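You operate a simulated robot arm through the tools that you are given. There is no shell and no other tool. Be economical: measure what you need, move in short steps, check, and stop when the job is done.

You run a simulated robot arm. Do the job below in one go: nothing can be reset, and whatever is moved stays where it is left.

Task
Set the blue rail at 40 cm and run the cake from the steel plate up to the gate.
Fine: lower the gate, put the cake on the start of the curved belt; stop the belt at the end.

The check looks at the end state, three seconds after you hand in, the way a careful person would. Anything else that was tipped, shoved, dropped, spilled or broken makes it a failure.

Robot
A 7-joint arm with a two-finger parallel gripper on a trunk, on a base that drives. Base frame: it is fixed to the floor where the robot stands at the start and does not move with it; the origin is under the middle of the robot, x ahead of it, y to its left, z up; the surface under the hand at the start is at about z = 890. Readings come in mm, rad, newtons and seconds.
Its first joint turns from -2.897 to 2.897 rad. Places, roughly: belt at the curve gate [800, -700, 900]; curve gate [800, -700, 1000]; curve lever [400, 0, 1000]; large cake [5750, -1750, 500]; small cake [4250, -1750, 1000]; small cake (7x7x5 cm) [800, 200, 900]; start of the curved belt [800, -200, 900]. Payload 4.4 kg.
The TCP is the grasp point between the finger pads, 23 mm short of the fingertips. In the tool frame z runs along the fingers and y along their closing line. Largest opening 94 mm; finger width 38, thickness 10; the body of the gripper, 54 by 96 mm, starts 39 mm behind the TCP.
Orientation is that of the tool frame in the base frame, as [roll, pitch, yaw] about the fixed x, y, z axes, in that order (R = Rz(yaw) Ry(pitch) Rx(roll)). With the fingers straight down and closing along the base's y, the tool's x points along the base's -x, its y along +y and its z along -z.

Tools
- The arm moves only by the tool jog_arm. Its argument "targets" is a list of rows, each an object of numbers (a shift or turn left out is 0, a gripper value left out holds the last): "x", "y", "z": the shift along the tool's x, y, z in units of 25 mm (1.0 is 25 mm); "rx", "ry", "rz": the turn, a rotation vector about the tool's x, y, z in units of 5 degrees (1.0 is 5 degrees); "jaw": the opening, from 0 (shut) to 1 (fully open). In form: [{"x": .., "y": .., "z": .., "rx": .., "ry": .., "rz": .., "jaw": ..}, ...]. A call has 1 to 10 rows; each row shifts and turns the commanded pose from where the row before left it, along the tool's axes as they then stand. A call with a number of a shift or a turn outside -1 to 1 is refused whole. A row lasts 0.2 s, in which the tool goes at most 50 mm and 0.15 rad; a call with a longer step from one row to the next is refused whole, and so is a gripper value outside its range. A pose out of reach is approached as far as the arm can. The call stops where the force on the tool passes 40 N (or 10 N more than at its start, if that is more) or the arm is blocked; 0.2 s more then pass. Each finger travels about 108 mm/s and halts on what it meets, pressing with about 29 N; the grip force reading is that of the motor and also rises with nothing between the fingers. The clock runs only during rows and for 0.2 s after the last one: add rows that do not move to give the fingers time. It gives the time, the measured TCP pose, the force on the tool (base axes), the opening and the grip force at its end, in the units of the frame above (readings bear some noise), with the torque about the TCP (base axes, N m) and any sound that the robot's microphone picked up.
- Cameras (640 x 400 px; columns grow to the right, rows downward): "scene" is now at [188, 190.2, 1468.3]; the picture's right is [-0.55, -0.84, 0.00], its down [-0.43, 0.28, -0.86] and it looks along [0.72, -0.47, -0.52] (base axes); focal length 218 px, centre (320, 200). "wrist" rides on the gripper at [86, 16, -75] in the tool frame; the picture's right is [-0.18, 0.98, 0.00], its down [-0.58, -0.11, -0.81] and it looks along [-0.79, -0.15, 0.59] (tool axes); focal length 243 px, centre (320, 200). There is no depth. A picture from a camera that has moved, and an enlarged one, comes with that camera's place and axes in the base frame and with its lens. The place of the scene camera against the robot may be out by one fixed shift of up to 18 mm in any direction.
- snapshot(camera): a new picture of that camera. The clock stands still meanwhile.
- steer(legs): drives the robot by 1 to 6 legs, each [ahead, left, turn to the left] in mm, mm and rad, along the robot's own axes; the way and the turn of a leg run together, so that a leg with both is an arc; at most 1500 mm and 3.142 rad a leg. The arm and the cameras ride along, it lands a little off, and it stops where it bumps. It gives what a move gives.
- head_to(pan, tilt): turns the head with the scene camera to pan (to the left, within 2.094 rad either way) and tilt (down, from -0.506 to 1.204), counted from straight ahead of the robot. It gives what a move gives.
- inspect(camera, box): a new picture of the part [left, top, right, bottom] of that camera's present view, enlarged. The clock stands still meanwhile.
- hand_in(): hands the job in; it is judged then, once.

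Go step by step. Nothing tells you exact positions but the pictures and the camera data: compare them with the known pose of the tool, close in by small moves and look again before you grip or let go. The budget is 120 turns and 90 pictures, counting those below and the enlarged ones. Unless the task says otherwise, let go and move clear before handing in, and close with one line.

The tools are called as a command line: name --argument value ..., lists and objects as JSON in quotes. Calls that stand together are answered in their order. jog_arm: Moves the arm, as the interface text tells. Its arguments: {"type":"object","properties":{"targets":{"type":"array","items":{"type":"object","properties":{"x":{"type":"number"},"y":{"type":"number"},"z":{"type":"number"},"rx":{"type":"number"},"ry":{"type":"number"},"rz":{"type":"number"},"jaw":{"type":"number"}}}}},"required":["targets"]} The other tools are called the same way: steer (legs) drives the base; head_to (pan, tilt) turns the head that bears the scene camera; snapshot (camera) takes a picture; inspect (camera, box) takes an enlarged picture of a part of a camera's view; hand_in () hands the job in.

At the start:

```text
time_s: 0.0
position: [616.8, -154.9, 1309.1]
tcp_rot: [3.141, -0.001, 3.141]
ft_force: [0.2, -0.1, 0.6]
wrist_torque: [0.02, 0.04, 0.01]
width: 93.8
grasp_force: 0.0
robot x, y, heading: [0.6, -0.5, -0.0]
head pan, tilt: [-0.576, 0.541]
```

scene: 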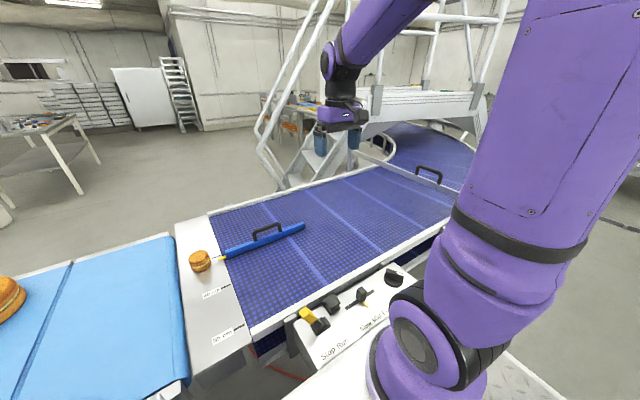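
wrist: 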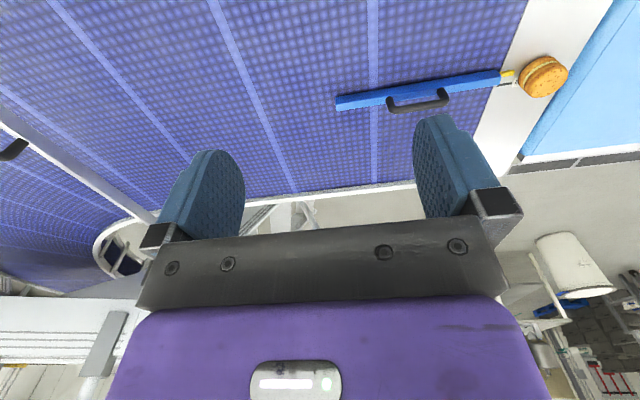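

I see a curved belt with a blue rail, a steel plate with marks and the cake, a control panel with levers, and a gate down the belt. I'll enlarge the panel, the plate and the gate first.

inspect --camera "scene" --box '[270, 250, 430, 370]'

inspect --camera "scene" --box '[160, 200, 320, 360]'

inspect --camera "scene" --box '[340, 90, 500, 210]'

```text
3.33 times, centred on (350, 310) of scene
camera zoom: at [188.0, 190.2, 1468.3], right [-0.55, -0.84, 0.0], down [-0.43, 0.28, -0.86], along [0.72, -0.47, -0.52], focal length 727 px, centre (220, -167)
```

zoom: 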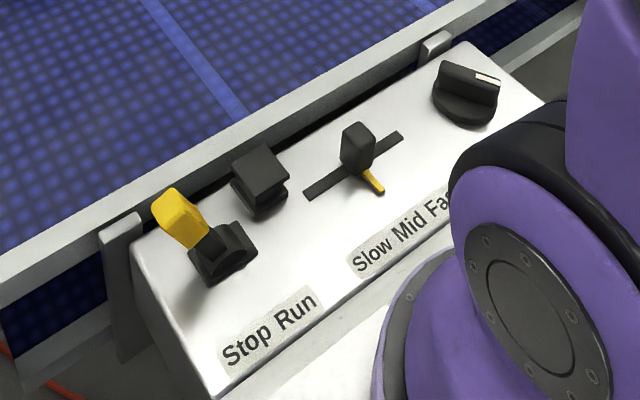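

```text
2.50 times, centred on (240, 280) of scene
camera zoom: at [188.0, 190.2, 1468.3], right [-0.55, -0.84, 0.0], down [-0.43, 0.28, -0.86], along [0.72, -0.47, -0.52], focal length 545 px, centre (520, 0)
```

zoom: 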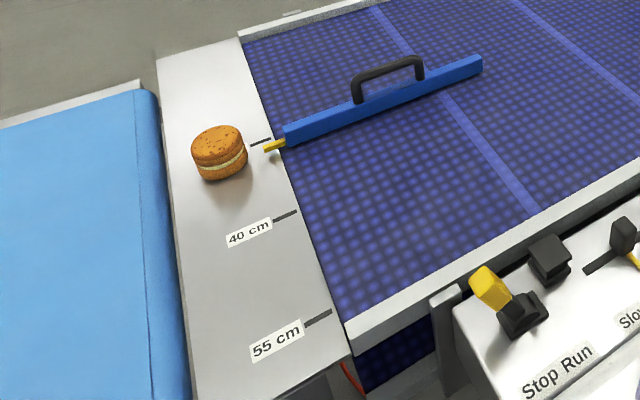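

```text
3.33 times, centred on (420, 150) of scene
camera zoom: at [188.0, 190.2, 1468.3], right [-0.55, -0.84, 0.0], down [-0.43, 0.28, -0.86], along [0.72, -0.47, -0.52], focal length 727 px, centre (-13, 367)
```

zoom: 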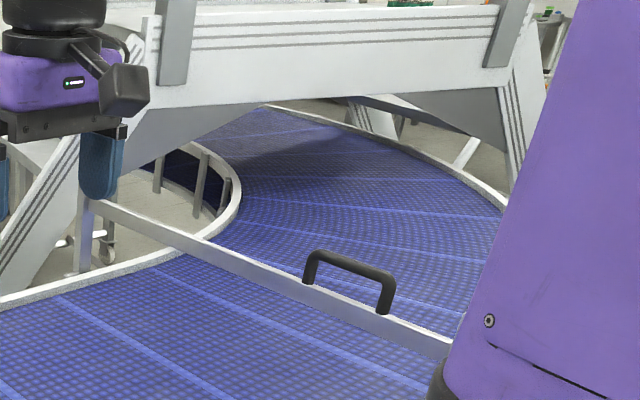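

The rail sits at the ~25 cm mark, and the Stop/Run lever seems to point at Stop. I'll look further toward the gate and the panel.

head_to --pan -1.0 --tilt 0.5

snapshot --camera "scene"

inspect --camera "wrist" --box '[0, 80, 240, 280]'

inspect --camera "wrist" --box '[320, 20, 600, 200]'

```text
time_s: 0.9
position: [615.1, -155.0, 1309.1]
tcp_rot: [3.141, 0.0, -3.141]
ft_force: [-0.1, 0.2, -0.3]
wrist_torque: [0.01, 0.01, 0.0]
width: 93.8
grasp_force: 0.1
robot x, y, heading: [3.4, 0.8, -0.0]
head pan, tilt: [-1.0, 0.499]
```

```text
84 pictures are left
camera scene: at [161.7, 162.7, 1472.1], right [-0.84, -0.54, 0.0], down [-0.26, 0.4, -0.88], along [0.47, -0.74, -0.48], focal length 218 px, centre (320, 200)
```

scene: 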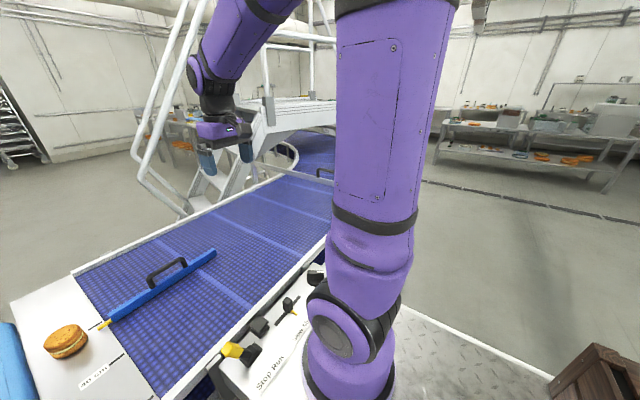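

```text
2.00 times, centred on (120, 180) of wrist
camera zoom: at [528.3, -138.5, 1383.3], right [0.18, 0.98, 0.0], down [0.58, -0.11, 0.81], along [0.79, -0.15, -0.59], focal length 485 px, centre (720, 240)
```

zoom: 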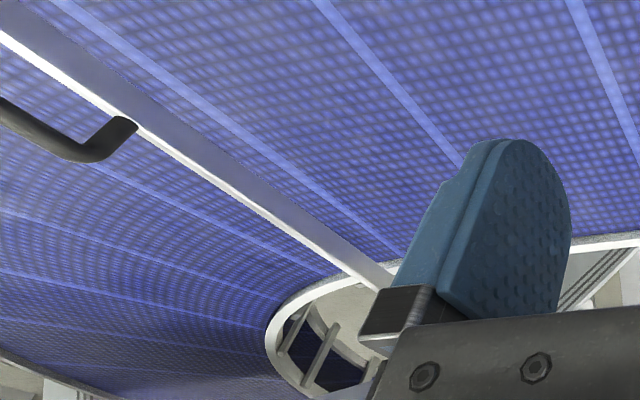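

```text
2.22 times, centred on (460, 110) of wrist
camera zoom: at [528.3, -138.5, 1383.3], right [0.18, 0.98, 0.0], down [0.58, -0.11, 0.81], along [0.79, -0.15, -0.59], focal length 539 px, centre (9, 400)
```

zoom: 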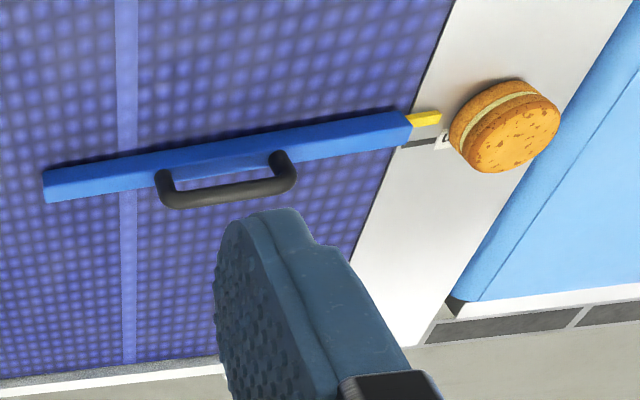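

The rail handle is near (820, 0, ~980) and runs along y. It needs to move about 120 mm toward the robot, so I'll go above it and turn the gripper 90° with the camera facing the pointer.

jog_arm --targets '[{"x": -1, "y": 0.77, "z": 0.7, "jaw": 1}, {"x": -1, "y": 0.77, "z": 0.7}, {"x": -1, "y": 0.77, "z": 0.7}, {"x": -1, "y": 0.77, "z": 0.7}, {"x": -1, "y": 0.77, "z": 0.7}, {"x": -1, "y": 0.77, "z": 0.7}, {"x": -1, "y": 0.77, "z": 0.7}, {"x": -1, "y": 0.77, "z": 0.7}, {"rz": -1}, {"rz": -1}]'

jog_arm --targets '[{"rz": -1}, {"rz": -1}, {"rz": -1}, {"rz": -1}, {"rz": -1}, {"rz": -1}, {"rz": -1}, {"rz": -1}, {"rz": -1}, {"rz": -1}]'

jog_arm --targets '[{"rz": -1}, {"rz": -1}, {"rz": -1}, {"rz": -1}, {"rz": -1}, {"rz": -1}, {"rz": 0}]'

snapshot --camera "wrist"

snapshot --camera "scene"

```text
time_s: 3.1
position: [816.5, 0.1, 1169.4]
tcp_rot: [3.14, -0.001, -2.964]
ft_force: [-0.7, 0.0, 0.4]
wrist_torque: [0.02, 0.0, 0.02]
width: 93.9
grasp_force: 0.1
robot x, y, heading: [-0.5, -2.2, -0.004]
head pan, tilt: [-1.0, 0.499]
```

```text
time_s: 5.3
position: [815.3, -0.5, 1167.4]
tcp_rot: [3.141, 0.0, -2.092]
ft_force: [-0.2, 0.1, 0.3]
wrist_torque: [-0.02, 0.01, 0.0]
width: 94.1
grasp_force: 0.0
robot x, y, heading: [3.1, -0.4, -0.001]
head pan, tilt: [-1.0, 0.499]
```

```text
time_s: 6.9
position: [815.0, -1.0, 1168.5]
tcp_rot: [-3.141, 0.001, -1.571]
ft_force: [0.2, 0.4, 0.2]
wrist_torque: [-0.02, 0.01, -0.02]
width: 94.0
grasp_force: 0.0
robot x, y, heading: [-1.2, -0.3, -0.002]
head pan, tilt: [-1.0, 0.499]
```

```text
81 pictures are left
camera wrist: at [798.8, -87.7, 1243.5], right [-0.98, 0.18, 0.0], down [0.11, 0.58, 0.81], along [0.15, 0.79, -0.59], focal length 243 px, centre (320, 200)
```

wrist: 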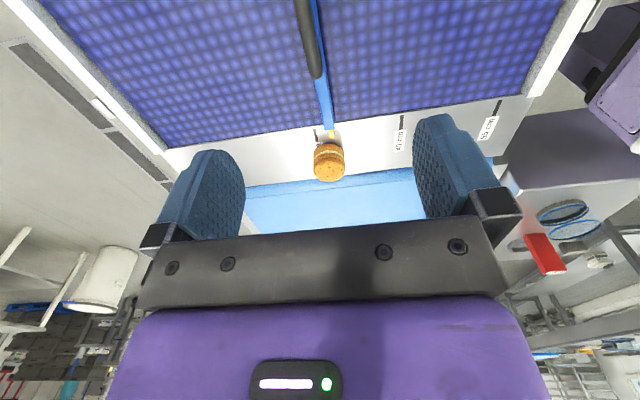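

```text
80 pictures are left
camera scene: at [161.7, 162.7, 1472.1], right [-0.84, -0.54, 0.0], down [-0.26, 0.4, -0.88], along [0.47, -0.74, -0.48], focal length 218 px, centre (320, 200)
```

scene: 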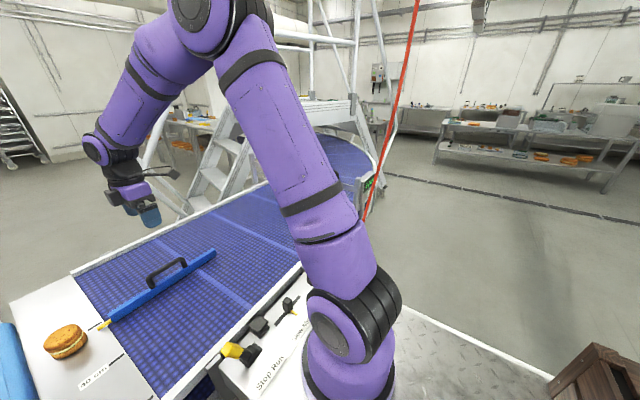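

inspect --camera "wrist" --box '[230, 0, 430, 125]'

inspect --camera "scene" --box '[60, 220, 260, 345]'

```text
3.20 times, centred on (330, 62) of wrist
camera zoom: at [798.8, -87.7, 1243.5], right [-0.98, 0.18, 0.0], down [0.11, 0.58, 0.81], along [0.15, 0.79, -0.59], focal length 776 px, centre (288, 640)
```

zoom: 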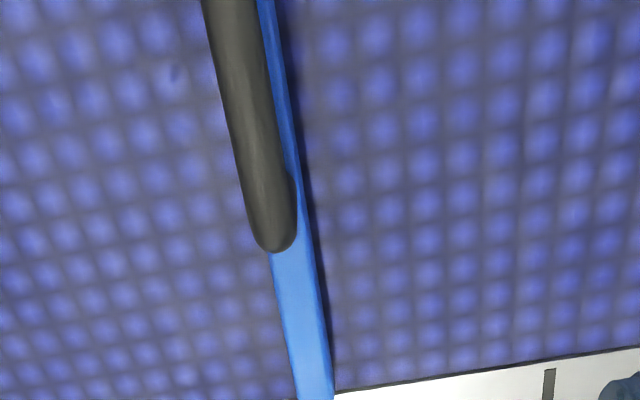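

```text
3.20 times, centred on (160, 282) of scene
camera zoom: at [161.7, 162.7, 1472.1], right [-0.84, -0.54, 0.0], down [-0.26, 0.4, -0.88], along [0.47, -0.74, -0.48], focal length 698 px, centre (832, -64)
```

zoom: 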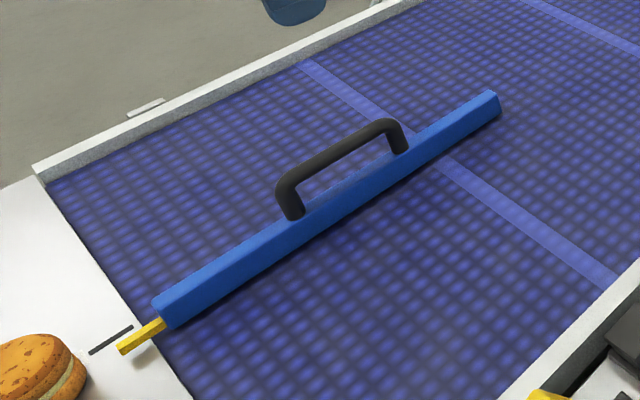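

The handle bar is at x≈828, y≈3, with its top at z≈967. I'll descend partway, then look.

jog_arm --targets '[{"y": -0.52, "z": 1}, {"z": 1}, {"z": 1}, {"z": 1}, {"z": 1}, {"z": 0.8}]'

snapshot --camera "wrist"

inspect --camera "scene" --box '[60, 200, 260, 325]'

```text
time_s: 8.3
position: [828.4, -0.9, 1025.2]
tcp_rot: [-3.141, 0.0, -1.57]
ft_force: [0.3, -0.6, 1.3]
wrist_torque: [0.0, -0.02, 0.0]
width: 94.2
grasp_force: 0.1
robot x, y, heading: [-1.3, 3.7, -0.001]
head pan, tilt: [-1.0, 0.499]
```

```text
77 pictures are left
camera wrist: at [811.4, -87.2, 1099.9], right [-0.98, 0.18, 0.0], down [0.11, 0.58, 0.81], along [0.15, 0.79, -0.59], focal length 243 px, centre (320, 200)
```

wrist: 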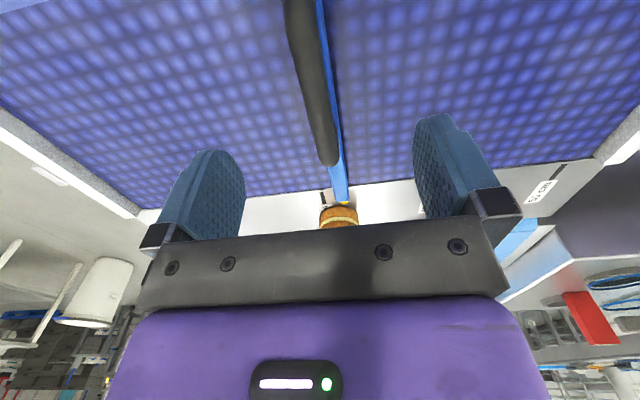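

```text
3.20 times, centred on (160, 262) of scene
camera zoom: at [161.4, 162.7, 1472.1], right [-0.84, -0.54, 0.0], down [-0.26, 0.4, -0.88], along [0.47, -0.74, -0.48], focal length 698 px, centre (832, 0)
```

zoom: 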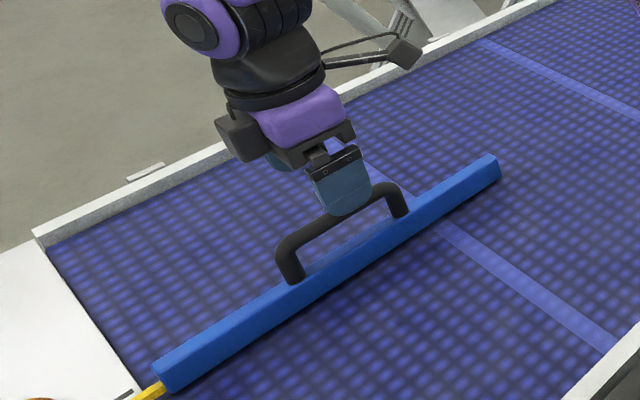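

It lines up well, so I'll go down 62 mm and close on the bar.

jog_arm --targets '[{"z": 1}, {"z": 0.9}, {"z": 0.6}, {"jaw": 0.3}, {"jaw": 0.0}, {}, {}, {}, {}]'

snapshot --camera "wrist"

inspect --camera "scene" --box '[60, 200, 260, 325]'

```text
time_s: 10.3
position: [830.6, -0.9, 960.7]
tcp_rot: [3.14, -0.001, -1.572]
ft_force: [2.4, 0.0, -1.7]
wrist_torque: [0.0, -0.03, -0.13]
width: 15.5
grasp_force: 45.4
robot x, y, heading: [-0.8, 4.6, 0.005]
head pan, tilt: [-1.0, 0.499]
```

```text
75 pictures are left
camera wrist: at [812.2, -87.2, 1035.3], right [-0.98, 0.18, 0.0], down [0.11, 0.58, 0.81], along [0.15, 0.79, -0.59], focal length 243 px, centre (320, 200)
```

wrist: 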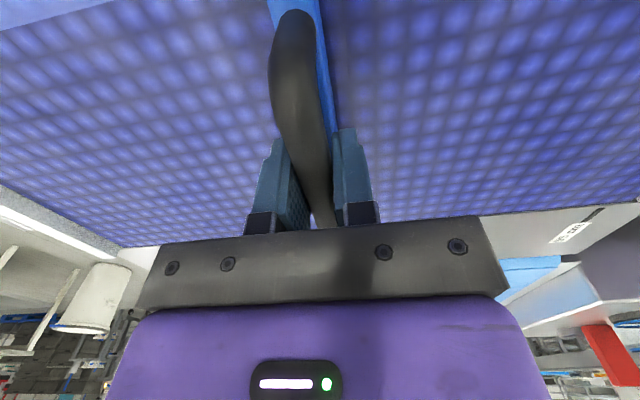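

```text
3.20 times, centred on (160, 262) of scene
camera zoom: at [161.9, 162.7, 1472.1], right [-0.84, -0.54, 0.0], down [-0.26, 0.4, -0.88], along [0.47, -0.74, -0.48], focal length 698 px, centre (832, 0)
```

zoom: 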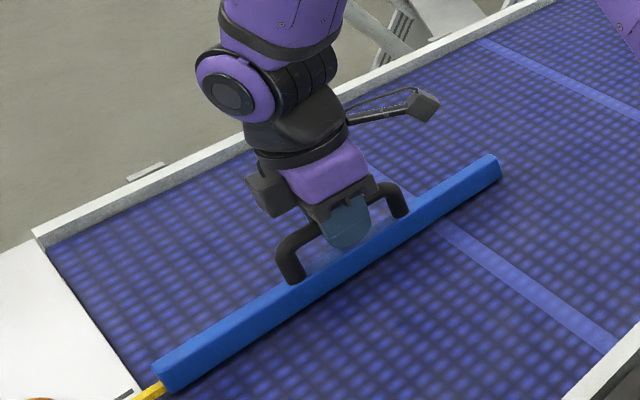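

The bar is gripped (15.5 mm). I'll pull the rail toward the robot about 75 mm first.

jog_arm --targets '[{"y": 0.5}, {"y": 0.5}, {"y": 0.5}, {"y": 0.5}, {"y": 0.5}, {"y": 0.5}]'

head_to --pan -0.3 --tilt 0.75

inspect --camera "scene" --box '[160, 120, 420, 282]'

```text
time_s: 11.7
position: [752.4, -0.3, 960.9]
tcp_rot: [3.14, -0.001, -1.569]
ft_force: [-0.1, 9.4, -20.1]
wrist_torque: [0.39, 0.04, -0.26]
width: 15.6
grasp_force: 45.2
robot x, y, heading: [1.5, -0.1, -0.005]
head pan, tilt: [-1.0, 0.499]
```

```text
time_s: 12.8
position: [754.5, -0.3, 961.4]
tcp_rot: [3.139, -0.001, -1.572]
ft_force: [-5.4, 16.2, -32.8]
wrist_torque: [0.01, 0.03, -0.31]
width: 15.7
grasp_force: 45.3
robot x, y, heading: [-1.9, 1.4, -0.001]
head pan, tilt: [-0.3, 0.75]
```

```text
2.46 times, centred on (290, 201) of scene
camera zoom: at [192.6, 215.4, 1449.9], right [-0.3, -0.96, 0.0], down [-0.65, 0.2, -0.73], along [0.7, -0.22, -0.68], focal length 537 px, centre (394, 198)
```

zoom: 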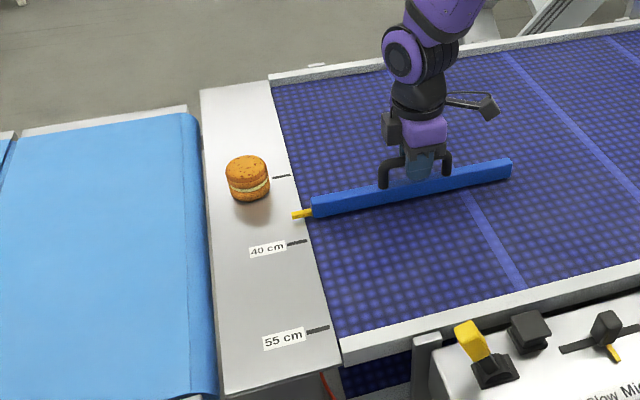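

The rail slides. About 45 mm remain, so I'll lower the hand by 1 mm to ease the vertical load and move 38 mm.

jog_arm --targets '[{"y": 0.4, "z": 0.05}, {"y": 0.4}, {"y": 0.4}, {"y": 0.3}, {}]'

inspect --camera "scene" --box '[220, 180, 320, 242]'

snapshot --camera "wrist"

```text
time_s: 13.9
position: [716.1, -1.5, 960.8]
tcp_rot: [-3.139, -0.001, -1.57]
ft_force: [3.3, 16.5, 17.9]
wrist_torque: [0.11, 0.02, -0.24]
width: 15.6
grasp_force: 45.0
robot x, y, heading: [-0.1, 0.8, 0.0]
head pan, tilt: [-0.3, 0.75]
```

```text
6.40 times, centred on (270, 211) of scene
camera zoom: at [191.1, 215.5, 1450.1], right [-0.3, -0.96, 0.0], down [-0.65, 0.2, -0.73], along [0.7, -0.22, -0.68], focal length 1395 px, centre (640, 130)
```

zoom: 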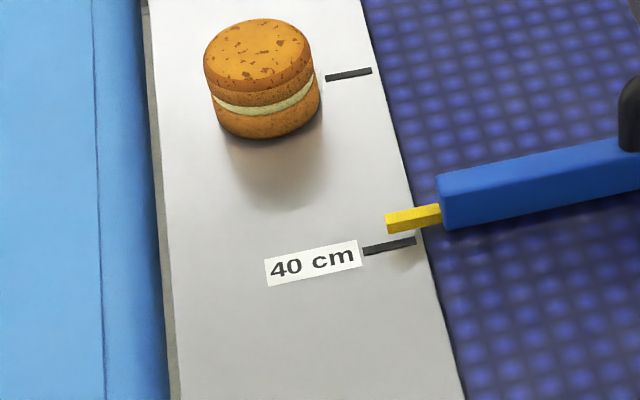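

```text
71 pictures are left
camera wrist: at [698.5, -87.2, 1035.5], right [-0.98, 0.18, 0.0], down [0.11, 0.58, 0.81], along [0.15, 0.79, -0.59], focal length 243 px, centre (320, 200)
```

wrist: 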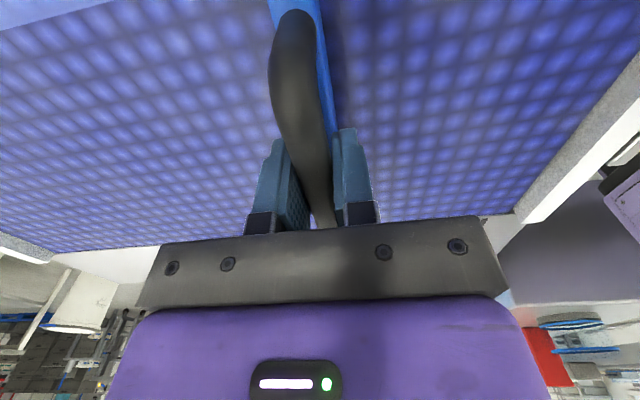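

About 6–8 mm are left by parallax reckoning. I'll move 7 mm more and check.

jog_arm --targets '[{"y": 0.28}, {}, {}]'

inspect --camera "scene" --box '[230, 190, 310, 240]'

```text
time_s: 14.8
position: [709.2, -0.8, 961.5]
tcp_rot: [-3.139, 0.0, -1.571]
ft_force: [4.9, 14.6, 37.3]
wrist_torque: [-0.07, -0.02, -0.17]
width: 15.6
grasp_force: 45.0
robot x, y, heading: [-0.0, -4.0, 0.003]
head pan, tilt: [-0.3, 0.75]
```

```text
8.00 times, centred on (270, 215) of scene
camera zoom: at [190.7, 215.4, 1450.2], right [-0.3, -0.96, 0.0], down [-0.65, 0.2, -0.73], along [0.7, -0.22, -0.68], focal length 1744 px, centre (720, 80)
```

zoom: 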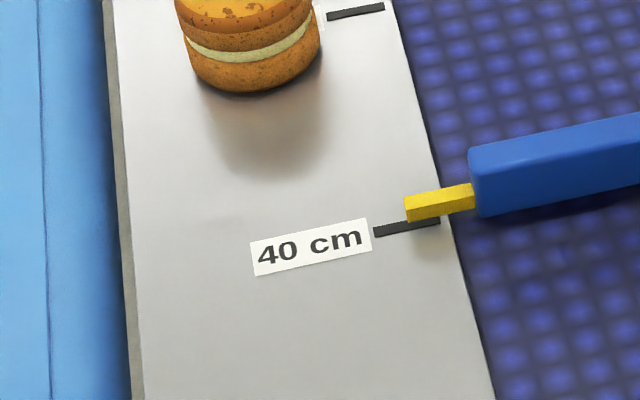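

Now I'll release, lift off and check from a viewpoint in line with the rail.

jog_arm --targets '[{"jaw": 0.5}, {"jaw": 1}, {}, {}, {"z": -1}, {"z": -1}, {"z": -1}, {"z": -1, "y": -0.6}, {"z": -1}, {"z": -1}]'

jog_arm --targets '[{"z": -1}, {"z": -1, "x": -1}, {"x": -1}, {}]'

inspect --camera "wrist" --box '[260, 60, 420, 160]'

inspect --camera "scene" --box '[230, 190, 310, 240]'

```text
time_s: 16.9
position: [725.2, 0.3, 1111.8]
tcp_rot: [3.139, 0.0, -1.572]
ft_force: [0.4, 0.9, -0.7]
wrist_torque: [-0.01, 0.01, 0.02]
width: 94.2
grasp_force: 0.1
robot x, y, heading: [-0.1, -3.4, 0.002]
head pan, tilt: [-0.3, 0.75]
```

```text
time_s: 17.9
position: [724.7, 49.0, 1161.0]
tcp_rot: [-3.141, 0.0, -1.571]
ft_force: [-0.7, -0.3, 0.7]
wrist_torque: [0.01, 0.02, 0.01]
width: 93.9
grasp_force: 0.0
robot x, y, heading: [3.6, 1.5, 0.004]
head pan, tilt: [-0.3, 0.75]
```

```text
4.00 times, centred on (340, 110) of wrist
camera zoom: at [707.5, -36.0, 1234.3], right [-0.98, 0.18, 0.0], down [0.11, 0.58, 0.81], along [0.15, 0.79, -0.59], focal length 970 px, centre (240, 560)
```

zoom: 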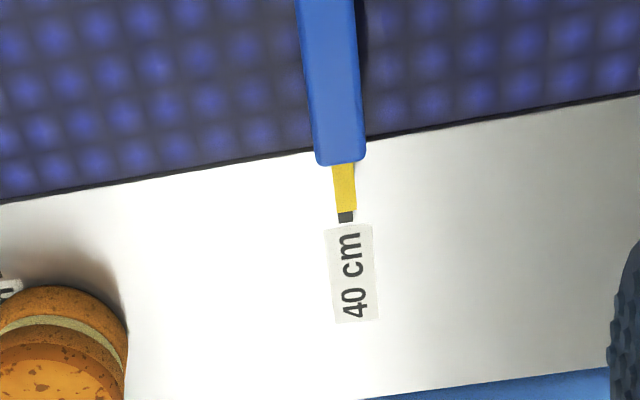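

```text
8.00 times, centred on (270, 215) of scene
camera zoom: at [191.7, 214.7, 1450.1], right [-0.3, -0.96, 0.0], down [-0.65, 0.2, -0.73], along [0.7, -0.22, -0.68], focal length 1744 px, centre (720, 80)
```

zoom: 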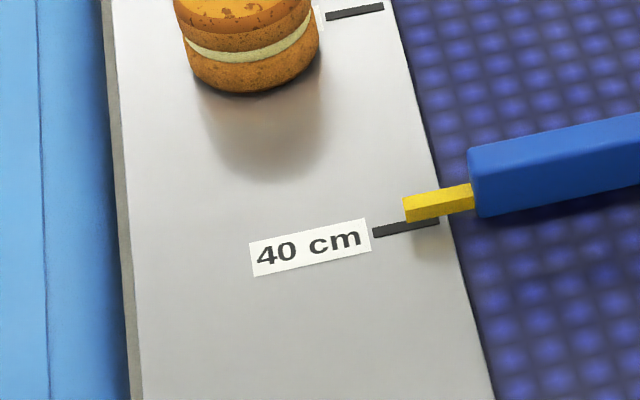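

The pointer sits on the 40 cm mark within a millimetre. Next is the gate: I'll look right, to check the floor and the gate before driving.

head_to --pan -1.3 --tilt 0.7

snapshot --camera "scene"

```text
time_s: 19.2
position: [724.4, 49.8, 1160.5]
tcp_rot: [3.14, 0.0, -1.57]
ft_force: [-0.2, 0.0, 0.1]
wrist_torque: [-0.02, 0.0, 0.04]
width: 94.0
grasp_force: 0.1
robot x, y, heading: [-2.1, 2.4, -0.004]
head pan, tilt: [-1.3, 0.7]
```

```text
67 pictures are left
camera scene: at [135.3, 157.4, 1454.4], right [-0.96, -0.27, 0.0], down [-0.17, 0.62, -0.76], along [0.2, -0.74, -0.64], focal length 218 px, centre (320, 200)
```

scene: 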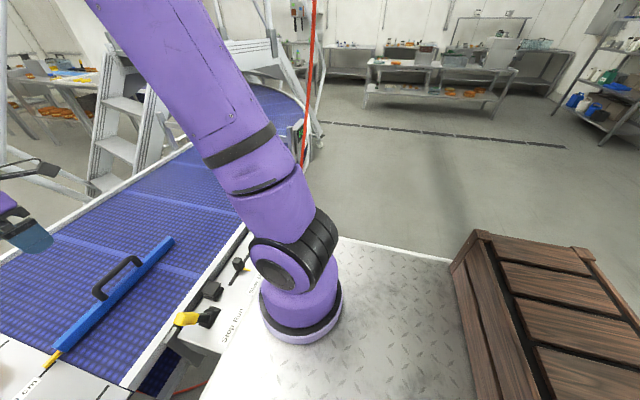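

I want to know whether the tread plate is the floor or the robot's own deck, so I'll enlarge.

inspect --camera "scene" --box '[160, 200, 480, 400]'

```text
2.00 times, centred on (320, 300) of scene
camera zoom: at [135.3, 157.4, 1454.4], right [-0.96, -0.27, 0.0], down [-0.17, 0.62, -0.76], along [0.2, -0.74, -0.64], focal length 436 px, centre (320, 0)
```

zoom: 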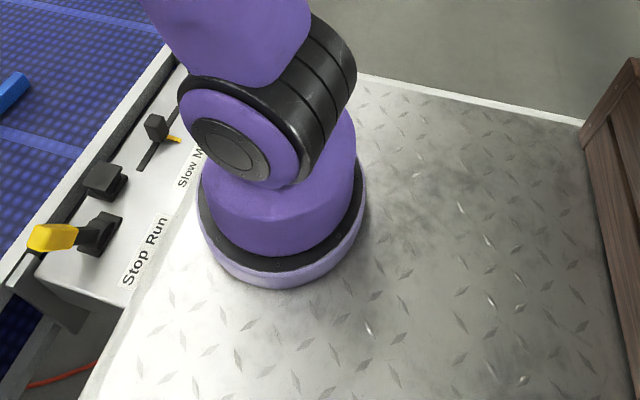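

The arm stands on the robot's own deck, beside the panel. I'll back off slightly and slide right to work the gate.

steer --legs '[[-60, 0, 0], [0, -400, 0]]'

snapshot --camera "scene"

snapshot --camera "wrist"

```text
time_s: 22.3
position: [665.3, -347.0, 1160.0]
tcp_rot: [-3.141, 0.0, -1.56]
ft_force: [0.8, 0.0, -1.3]
wrist_torque: [-0.02, 0.02, -0.04]
width: 93.9
grasp_force: 0.1
robot x, y, heading: [-60.4, -404.2, 0.008]
head pan, tilt: [-1.3, 0.7]
```

```text
65 pictures are left
camera scene: at [74.7, -245.1, 1454.4], right [-0.96, -0.28, 0.0], down [-0.18, 0.62, -0.76], along [0.21, -0.74, -0.64], focal length 218 px, centre (320, 200)
```

scene: 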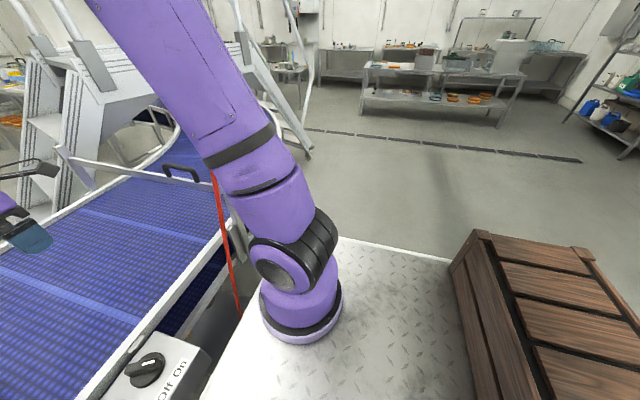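

```text
64 pictures are left
camera wrist: at [648.8, -433.0, 1234.1], right [-0.98, 0.17, 0.0], down [0.1, 0.58, 0.81], along [0.14, 0.79, -0.59], focal length 243 px, centre (320, 200)
```

wrist: 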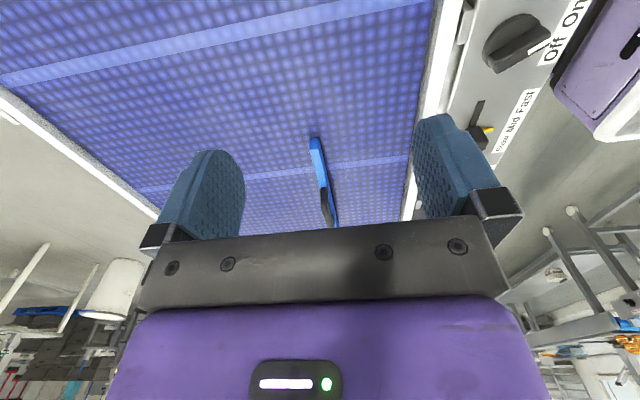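

There's a red cord near the gate, which I need to understand before moving. I'll enlarge that area.

inspect --camera "scene" --box '[40, 120, 300, 320]'

head_to --pan -0.75 --tilt 0.35

snapshot --camera "scene"

```text
2.00 times, centred on (170, 220) of scene
camera zoom: at [74.7, -245.1, 1454.4], right [-0.96, -0.28, 0.0], down [-0.18, 0.62, -0.76], along [0.21, -0.74, -0.64], focal length 436 px, centre (620, 160)
```

zoom: 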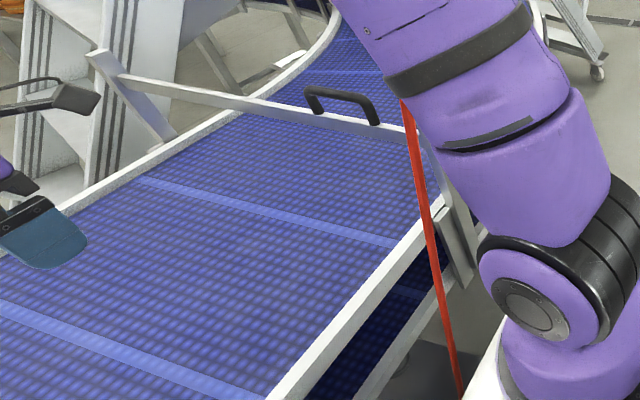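

```text
time_s: 23.3
position: [665.3, -347.3, 1160.2]
tcp_rot: [3.141, 0.0, -1.56]
ft_force: [-0.6, -0.8, -0.7]
wrist_torque: [-0.01, -0.02, -0.01]
width: 94.1
grasp_force: 0.0
robot x, y, heading: [-56.4, -404.8, 0.007]
head pan, tilt: [-0.75, 0.351]
```

```text
62 pictures are left
camera scene: at [119.9, -226.3, 1485.7], right [-0.68, -0.74, 0.0], down [-0.25, 0.23, -0.94], along [0.69, -0.63, -0.34], focal length 218 px, centre (320, 200)
```

scene: 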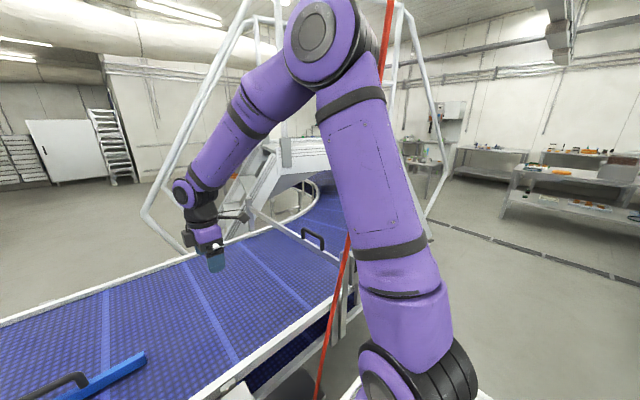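

The gate handle is near (680, -720, 1070) and the bar at z≈1040, with a red cable hanging from the ceiling on the robot side. I'll look closer at the gate mechanism.

inspect --camera "scene" --box '[220, 170, 380, 270]'

inspect --camera "scene" --box '[280, 240, 440, 400]'

```text
4.00 times, centred on (300, 220) of scene
camera zoom: at [119.9, -226.3, 1485.7], right [-0.68, -0.74, 0.0], down [-0.25, 0.23, -0.94], along [0.69, -0.63, -0.34], focal length 872 px, centre (400, 120)
```

zoom: 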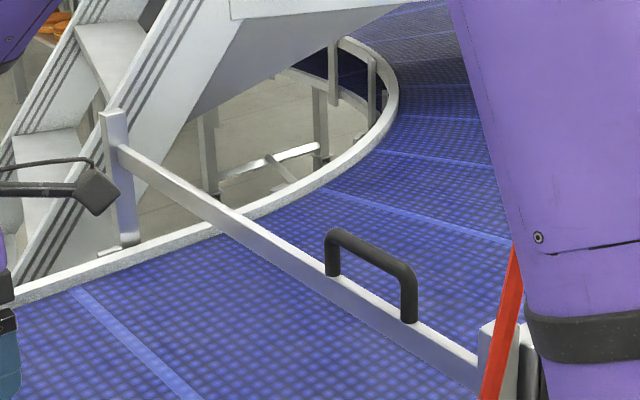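

```text
2.50 times, centred on (360, 320) of scene
camera zoom: at [119.9, -226.3, 1485.7], right [-0.68, -0.74, 0.0], down [-0.25, 0.23, -0.94], along [0.69, -0.63, -0.34], focal length 545 px, centre (220, -100)
```

zoom: 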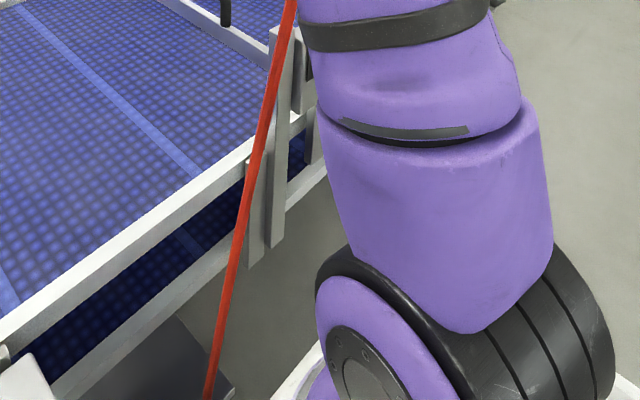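

The gate slides vertically in two posts. A red cable hangs near (≈390, -540), right between the robot and the gate, so I should work from the far side of it, with the base near y=-800. I'll check the space behind and right of me before backing out.

head_to --pan -2.09 --tilt 0.6

snapshot --camera "scene"

head_to --pan 2.09 --tilt 0.6

snapshot --camera "scene"

```text
time_s: 24.8
position: [663.9, -345.8, 1159.6]
tcp_rot: [3.141, 0.001, -1.561]
ft_force: [-0.3, 0.3, -1.1]
wrist_torque: [0.03, -0.03, -0.01]
width: 93.9
grasp_force: 0.0
robot x, y, heading: [-58.9, -401.4, 0.007]
head pan, tilt: [-2.089, 0.6]
```

```text
59 pictures are left
camera scene: at [8.3, -240.7, 1463.0], right [-0.87, 0.49, 0.0], down [0.27, 0.49, -0.83], along [-0.4, -0.72, -0.56], focal length 218 px, centre (320, 200)
```

scene: 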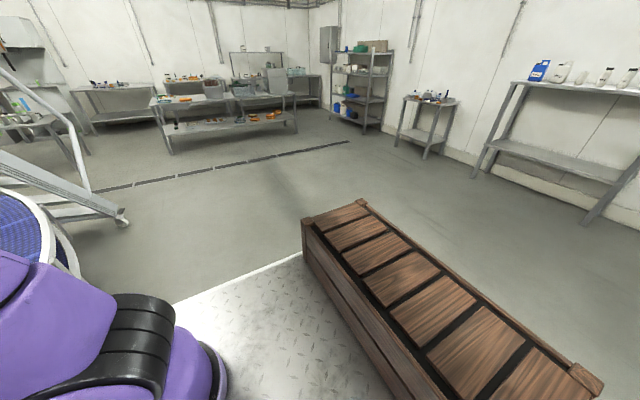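

```text
time_s: 28.1
position: [663.9, -346.7, 1160.6]
tcp_rot: [-3.141, -0.001, -1.561]
ft_force: [-0.2, 0.4, -0.2]
wrist_torque: [-0.01, -0.01, 0.0]
width: 94.0
grasp_force: 0.0
robot x, y, heading: [-62.4, -404.4, 0.01]
head pan, tilt: [2.089, 0.6]
```

```text
58 pictures are left
camera scene: at [6.8, -87.1, 1463.0], right [0.86, 0.5, 0.0], down [0.28, -0.49, -0.83], along [-0.42, 0.71, -0.56], focal length 218 px, centre (320, 200)
```

scene: 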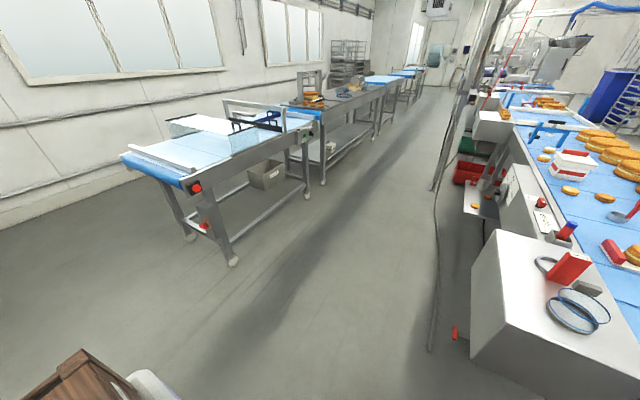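

Behind is clear and the crate rides on my deck. I'll back out well clear of the cable, slide right, and look again.

steer --legs '[[-480, 0, 0], [0, -430, 0]]'

head_to --pan -0.1 --tilt 0.3

snapshot --camera "scene"

```text
time_s: 33.2
position: [184.3, -772.1, 1160.4]
tcp_rot: [-3.141, 0.0, -1.555]
ft_force: [-0.4, -0.1, 0.2]
wrist_torque: [0.0, -0.04, -0.03]
width: 93.9
grasp_force: 0.0
robot x, y, heading: [-541.6, -834.7, 0.014]
head pan, tilt: [2.089, 0.6]
```

```text
time_s: 35.3
position: [183.3, -772.3, 1160.0]
tcp_rot: [-3.141, 0.001, -1.556]
ft_force: [0.3, -0.8, 0.3]
wrist_torque: [0.0, 0.02, -0.02]
width: 94.0
grasp_force: 0.1
robot x, y, heading: [-538.5, -835.4, 0.02]
head pan, tilt: [-0.099, 0.3]
```

```text
57 pictures are left
camera scene: at [-338.2, -600.2, 1490.5], right [-0.08, -1.0, 0.0], down [-0.29, 0.02, -0.96], along [0.95, -0.08, -0.3], focal length 218 px, centre (320, 200)
```

scene: 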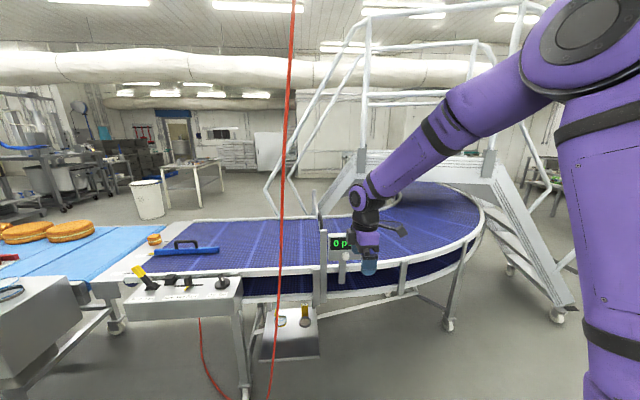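

Now I have a broad view of the whole line. I'll enlarge the gate area, with its display, and the cable.

inspect --camera "scene" --box '[240, 180, 420, 370]'

inspect --camera "scene" --box '[100, 210, 260, 310]'

```text
2.11 times, centred on (330, 275) of scene
camera zoom: at [-338.2, -600.2, 1490.5], right [-0.08, -1.0, 0.0], down [-0.29, 0.02, -0.96], along [0.95, -0.08, -0.3], focal length 459 px, centre (299, 42)
```

zoom: 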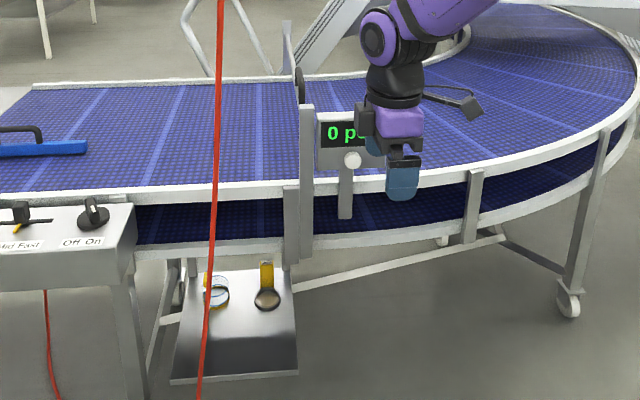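

```text
4.00 times, centred on (180, 260) of scene
camera zoom: at [-338.2, -600.2, 1490.5], right [-0.08, -1.0, 0.0], down [-0.29, 0.02, -0.96], along [0.95, -0.08, -0.3], focal length 872 px, centre (880, -40)
```

zoom: 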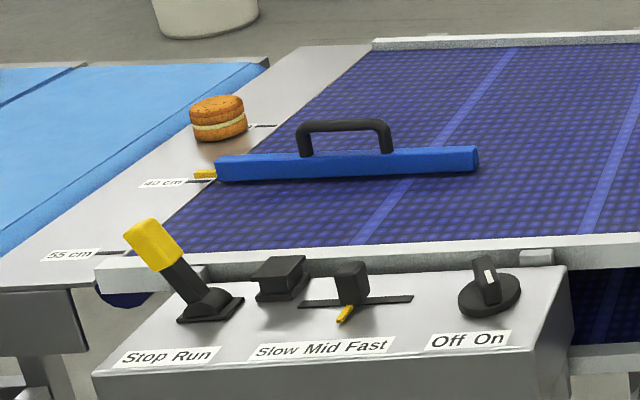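

The display by the gate reads "0 p…", the lever is at Stop, and the cable hangs around y≈-540. I'll raise the hand, then drive forward on the far side of the cable.

jog_arm --targets '[{"z": -1}, {"z": -1}, {"z": -1}, {"z": -1}]'

steer --legs '[[420, 0, -0.015]]'

head_to --pan 0.0 --tilt 0.5

snapshot --camera "scene"

snapshot --camera "wrist"

```text
time_s: 36.3
position: [183.1, -771.9, 1258.9]
tcp_rot: [3.141, 0.0, -1.555]
ft_force: [1.0, 1.0, -0.3]
wrist_torque: [-0.01, -0.01, 0.05]
width: 93.8
grasp_force: 0.0
robot x, y, heading: [-540.0, -835.5, 0.015]
head pan, tilt: [-0.099, 0.3]
```

```text
time_s: 38.9
position: [600.0, -779.2, 1258.8]
tcp_rot: [-3.141, 0.0, -1.572]
ft_force: [0.0, 0.2, -0.5]
wrist_torque: [0.01, -0.04, 0.03]
width: 94.0
grasp_force: 0.0
robot x, y, heading: [-123.8, -832.2, 0.001]
head pan, tilt: [-0.099, 0.3]
```

```text
time_s: 39.6
position: [598.3, -781.0, 1259.0]
tcp_rot: [3.141, 0.001, -1.571]
ft_force: [-1.1, -0.1, 0.5]
wrist_torque: [0.01, -0.04, -0.01]
width: 94.0
grasp_force: 0.1
robot x, y, heading: [-121.5, -829.5, 0.002]
head pan, tilt: [0.0, 0.499]
```

```text
54 pictures are left
camera scene: at [78.2, -590.6, 1472.1], right [0.0, -1.0, 0.0], down [-0.48, 0.0, -0.88], along [0.88, 0.0, -0.48], focal length 218 px, centre (320, 200)
```

scene: 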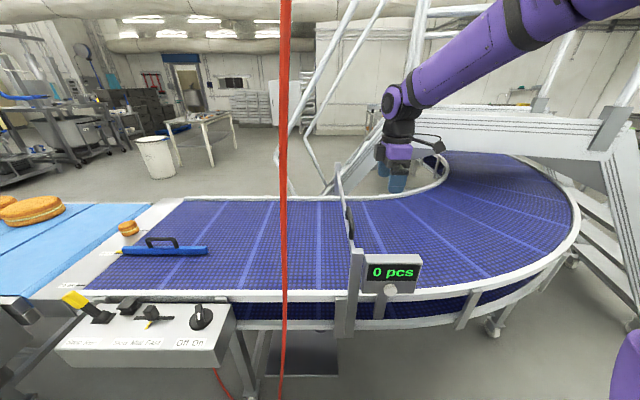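

```text
53 pictures are left
camera wrist: at [582.3, -866.1, 1333.3], right [-0.98, 0.18, 0.0], down [0.11, 0.58, 0.81], along [0.15, 0.79, -0.59], focal length 243 px, centre (320, 200)
```

wrist: 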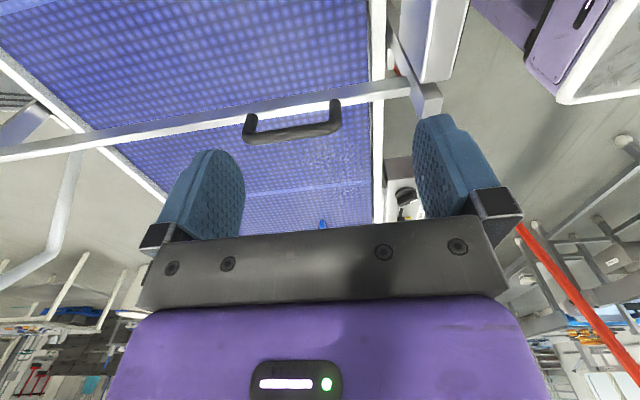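

The counter reads "0 pcs", and the gate handle bar runs along x near (653, -685, ~1085). I'll move above it with closed fingers and look again.

jog_arm --targets '[{"y": -0.6, "x": -0.9, "z": 0.4, "jaw": 0}, {"y": -0.6, "x": -0.9, "z": 0.4}, {"y": -0.6, "x": -0.9, "z": 0.4}, {"y": -0.5, "x": -0.9, "z": 0.4}, {}, {}]'

snapshot --camera "wrist"

inspect --camera "scene" --box '[280, 120, 440, 320]'

```text
time_s: 41.0
position: [658.3, -689.5, 1218.2]
tcp_rot: [3.141, 0.0, -1.571]
ft_force: [-0.4, 0.4, -0.9]
wrist_torque: [0.0, -0.02, 0.01]
width: 0.1
grasp_force: 29.1
robot x, y, heading: [-126.8, -833.8, 0.002]
head pan, tilt: [0.0, 0.499]
```

```text
52 pictures are left
camera wrist: at [639.8, -776.8, 1292.6], right [-0.98, 0.18, 0.0], down [0.11, 0.58, 0.81], along [0.15, 0.79, -0.59], focal length 243 px, centre (320, 200)
```

wrist: 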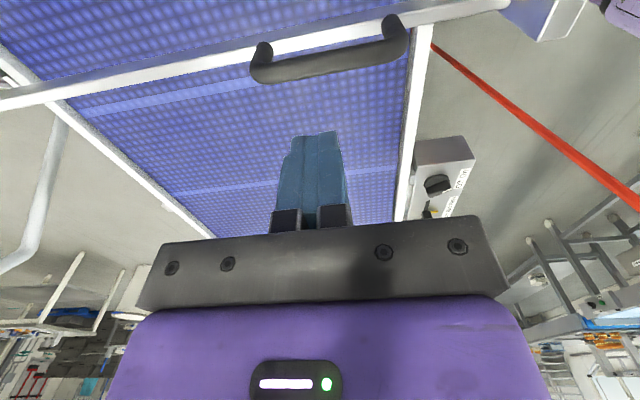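

```text
2.00 times, centred on (360, 220) of scene
camera zoom: at [78.1, -590.6, 1472.1], right [0.0, -1.0, 0.0], down [-0.48, 0.0, -0.88], along [0.88, 0.0, -0.48], focal length 436 px, centre (240, 160)
```

zoom: 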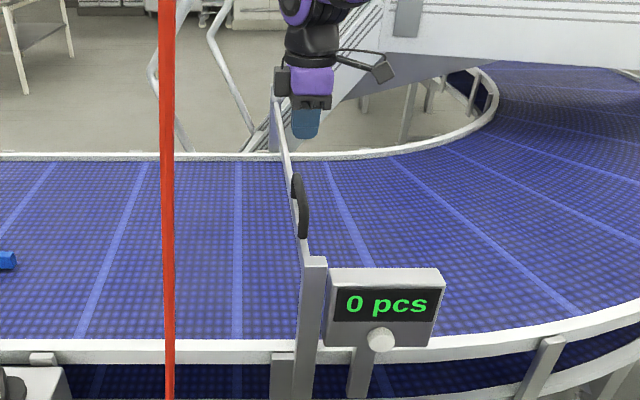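

The handle bar centre is at (650, -685, 1092). I'll shift 8 mm, descend to contact and press down.

jog_arm --targets '[{"y": 0.33, "z": 1}, {"z": 1}, {"z": 1}, {"z": 0.6}, {"z": 0.2}, {"z": 0.2}, {"z": 0.2}, {"z": 0.2}, {"z": 0.2}]'

inspect --camera "scene" --box '[280, 120, 440, 320]'

snapshot --camera "wrist"

```text
time_s: 43.0
position: [648.9, -690.2, 1105.0]
tcp_rot: [3.141, -0.001, -1.571]
ft_force: [-0.2, 0.3, 2.1]
wrist_torque: [0.03, 0.01, 0.0]
width: 0.1
grasp_force: 29.1
robot x, y, heading: [-124.3, -831.0, -0.0]
head pan, tilt: [0.0, 0.499]
```

```text
2.00 times, centred on (360, 220) of scene
camera zoom: at [78.0, -590.6, 1472.1], right [0.0, -1.0, 0.0], down [-0.48, 0.0, -0.88], along [0.88, 0.0, -0.48], focal length 436 px, centre (240, 160)
```

zoom: 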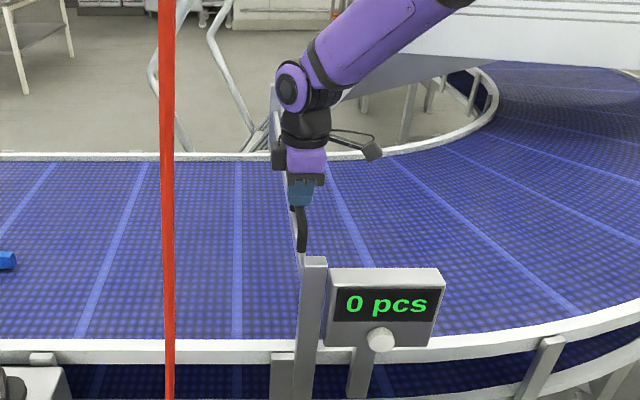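

```text
49 pictures are left
camera wrist: at [631.6, -776.5, 1178.2], right [-0.98, 0.18, 0.0], down [0.11, 0.58, 0.81], along [0.15, 0.79, -0.59], focal length 243 px, centre (320, 200)
```

wrist: 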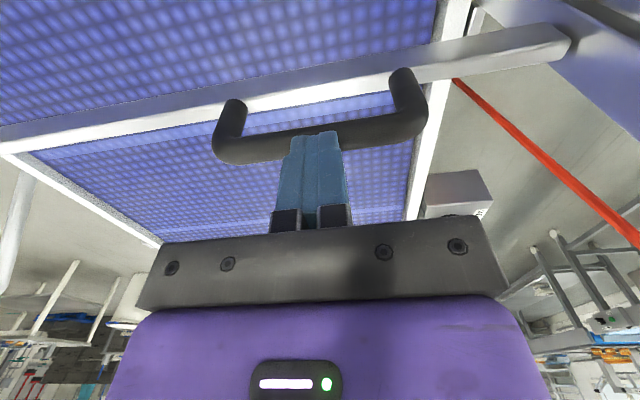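

The fingertips are at the bar and slightly pressing. I'll keep pushing down.

jog_arm --targets '[{"z": 0.3}, {"z": 0.3}, {"z": 0.3}, {"z": 0.3}, {"z": 0.3}, {"z": 0.3}]'

snapshot --camera "wrist"

```text
time_s: 44.4
position: [648.1, -689.0, 1058.4]
tcp_rot: [3.14, -0.001, -1.571]
ft_force: [-0.1, -1.0, -0.7]
wrist_torque: [-0.02, 0.02, -0.01]
width: 0.1
grasp_force: 28.3
robot x, y, heading: [-126.1, -831.6, 0.0]
head pan, tilt: [0.0, 0.499]
```

```text
48 pictures are left
camera wrist: at [630.8, -775.7, 1133.0], right [-0.98, 0.18, 0.0], down [0.11, 0.58, 0.81], along [0.15, 0.79, -0.59], focal length 243 px, centre (320, 200)
```

wrist: 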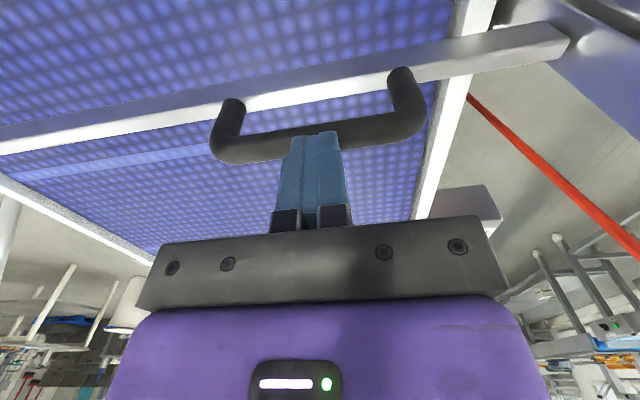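

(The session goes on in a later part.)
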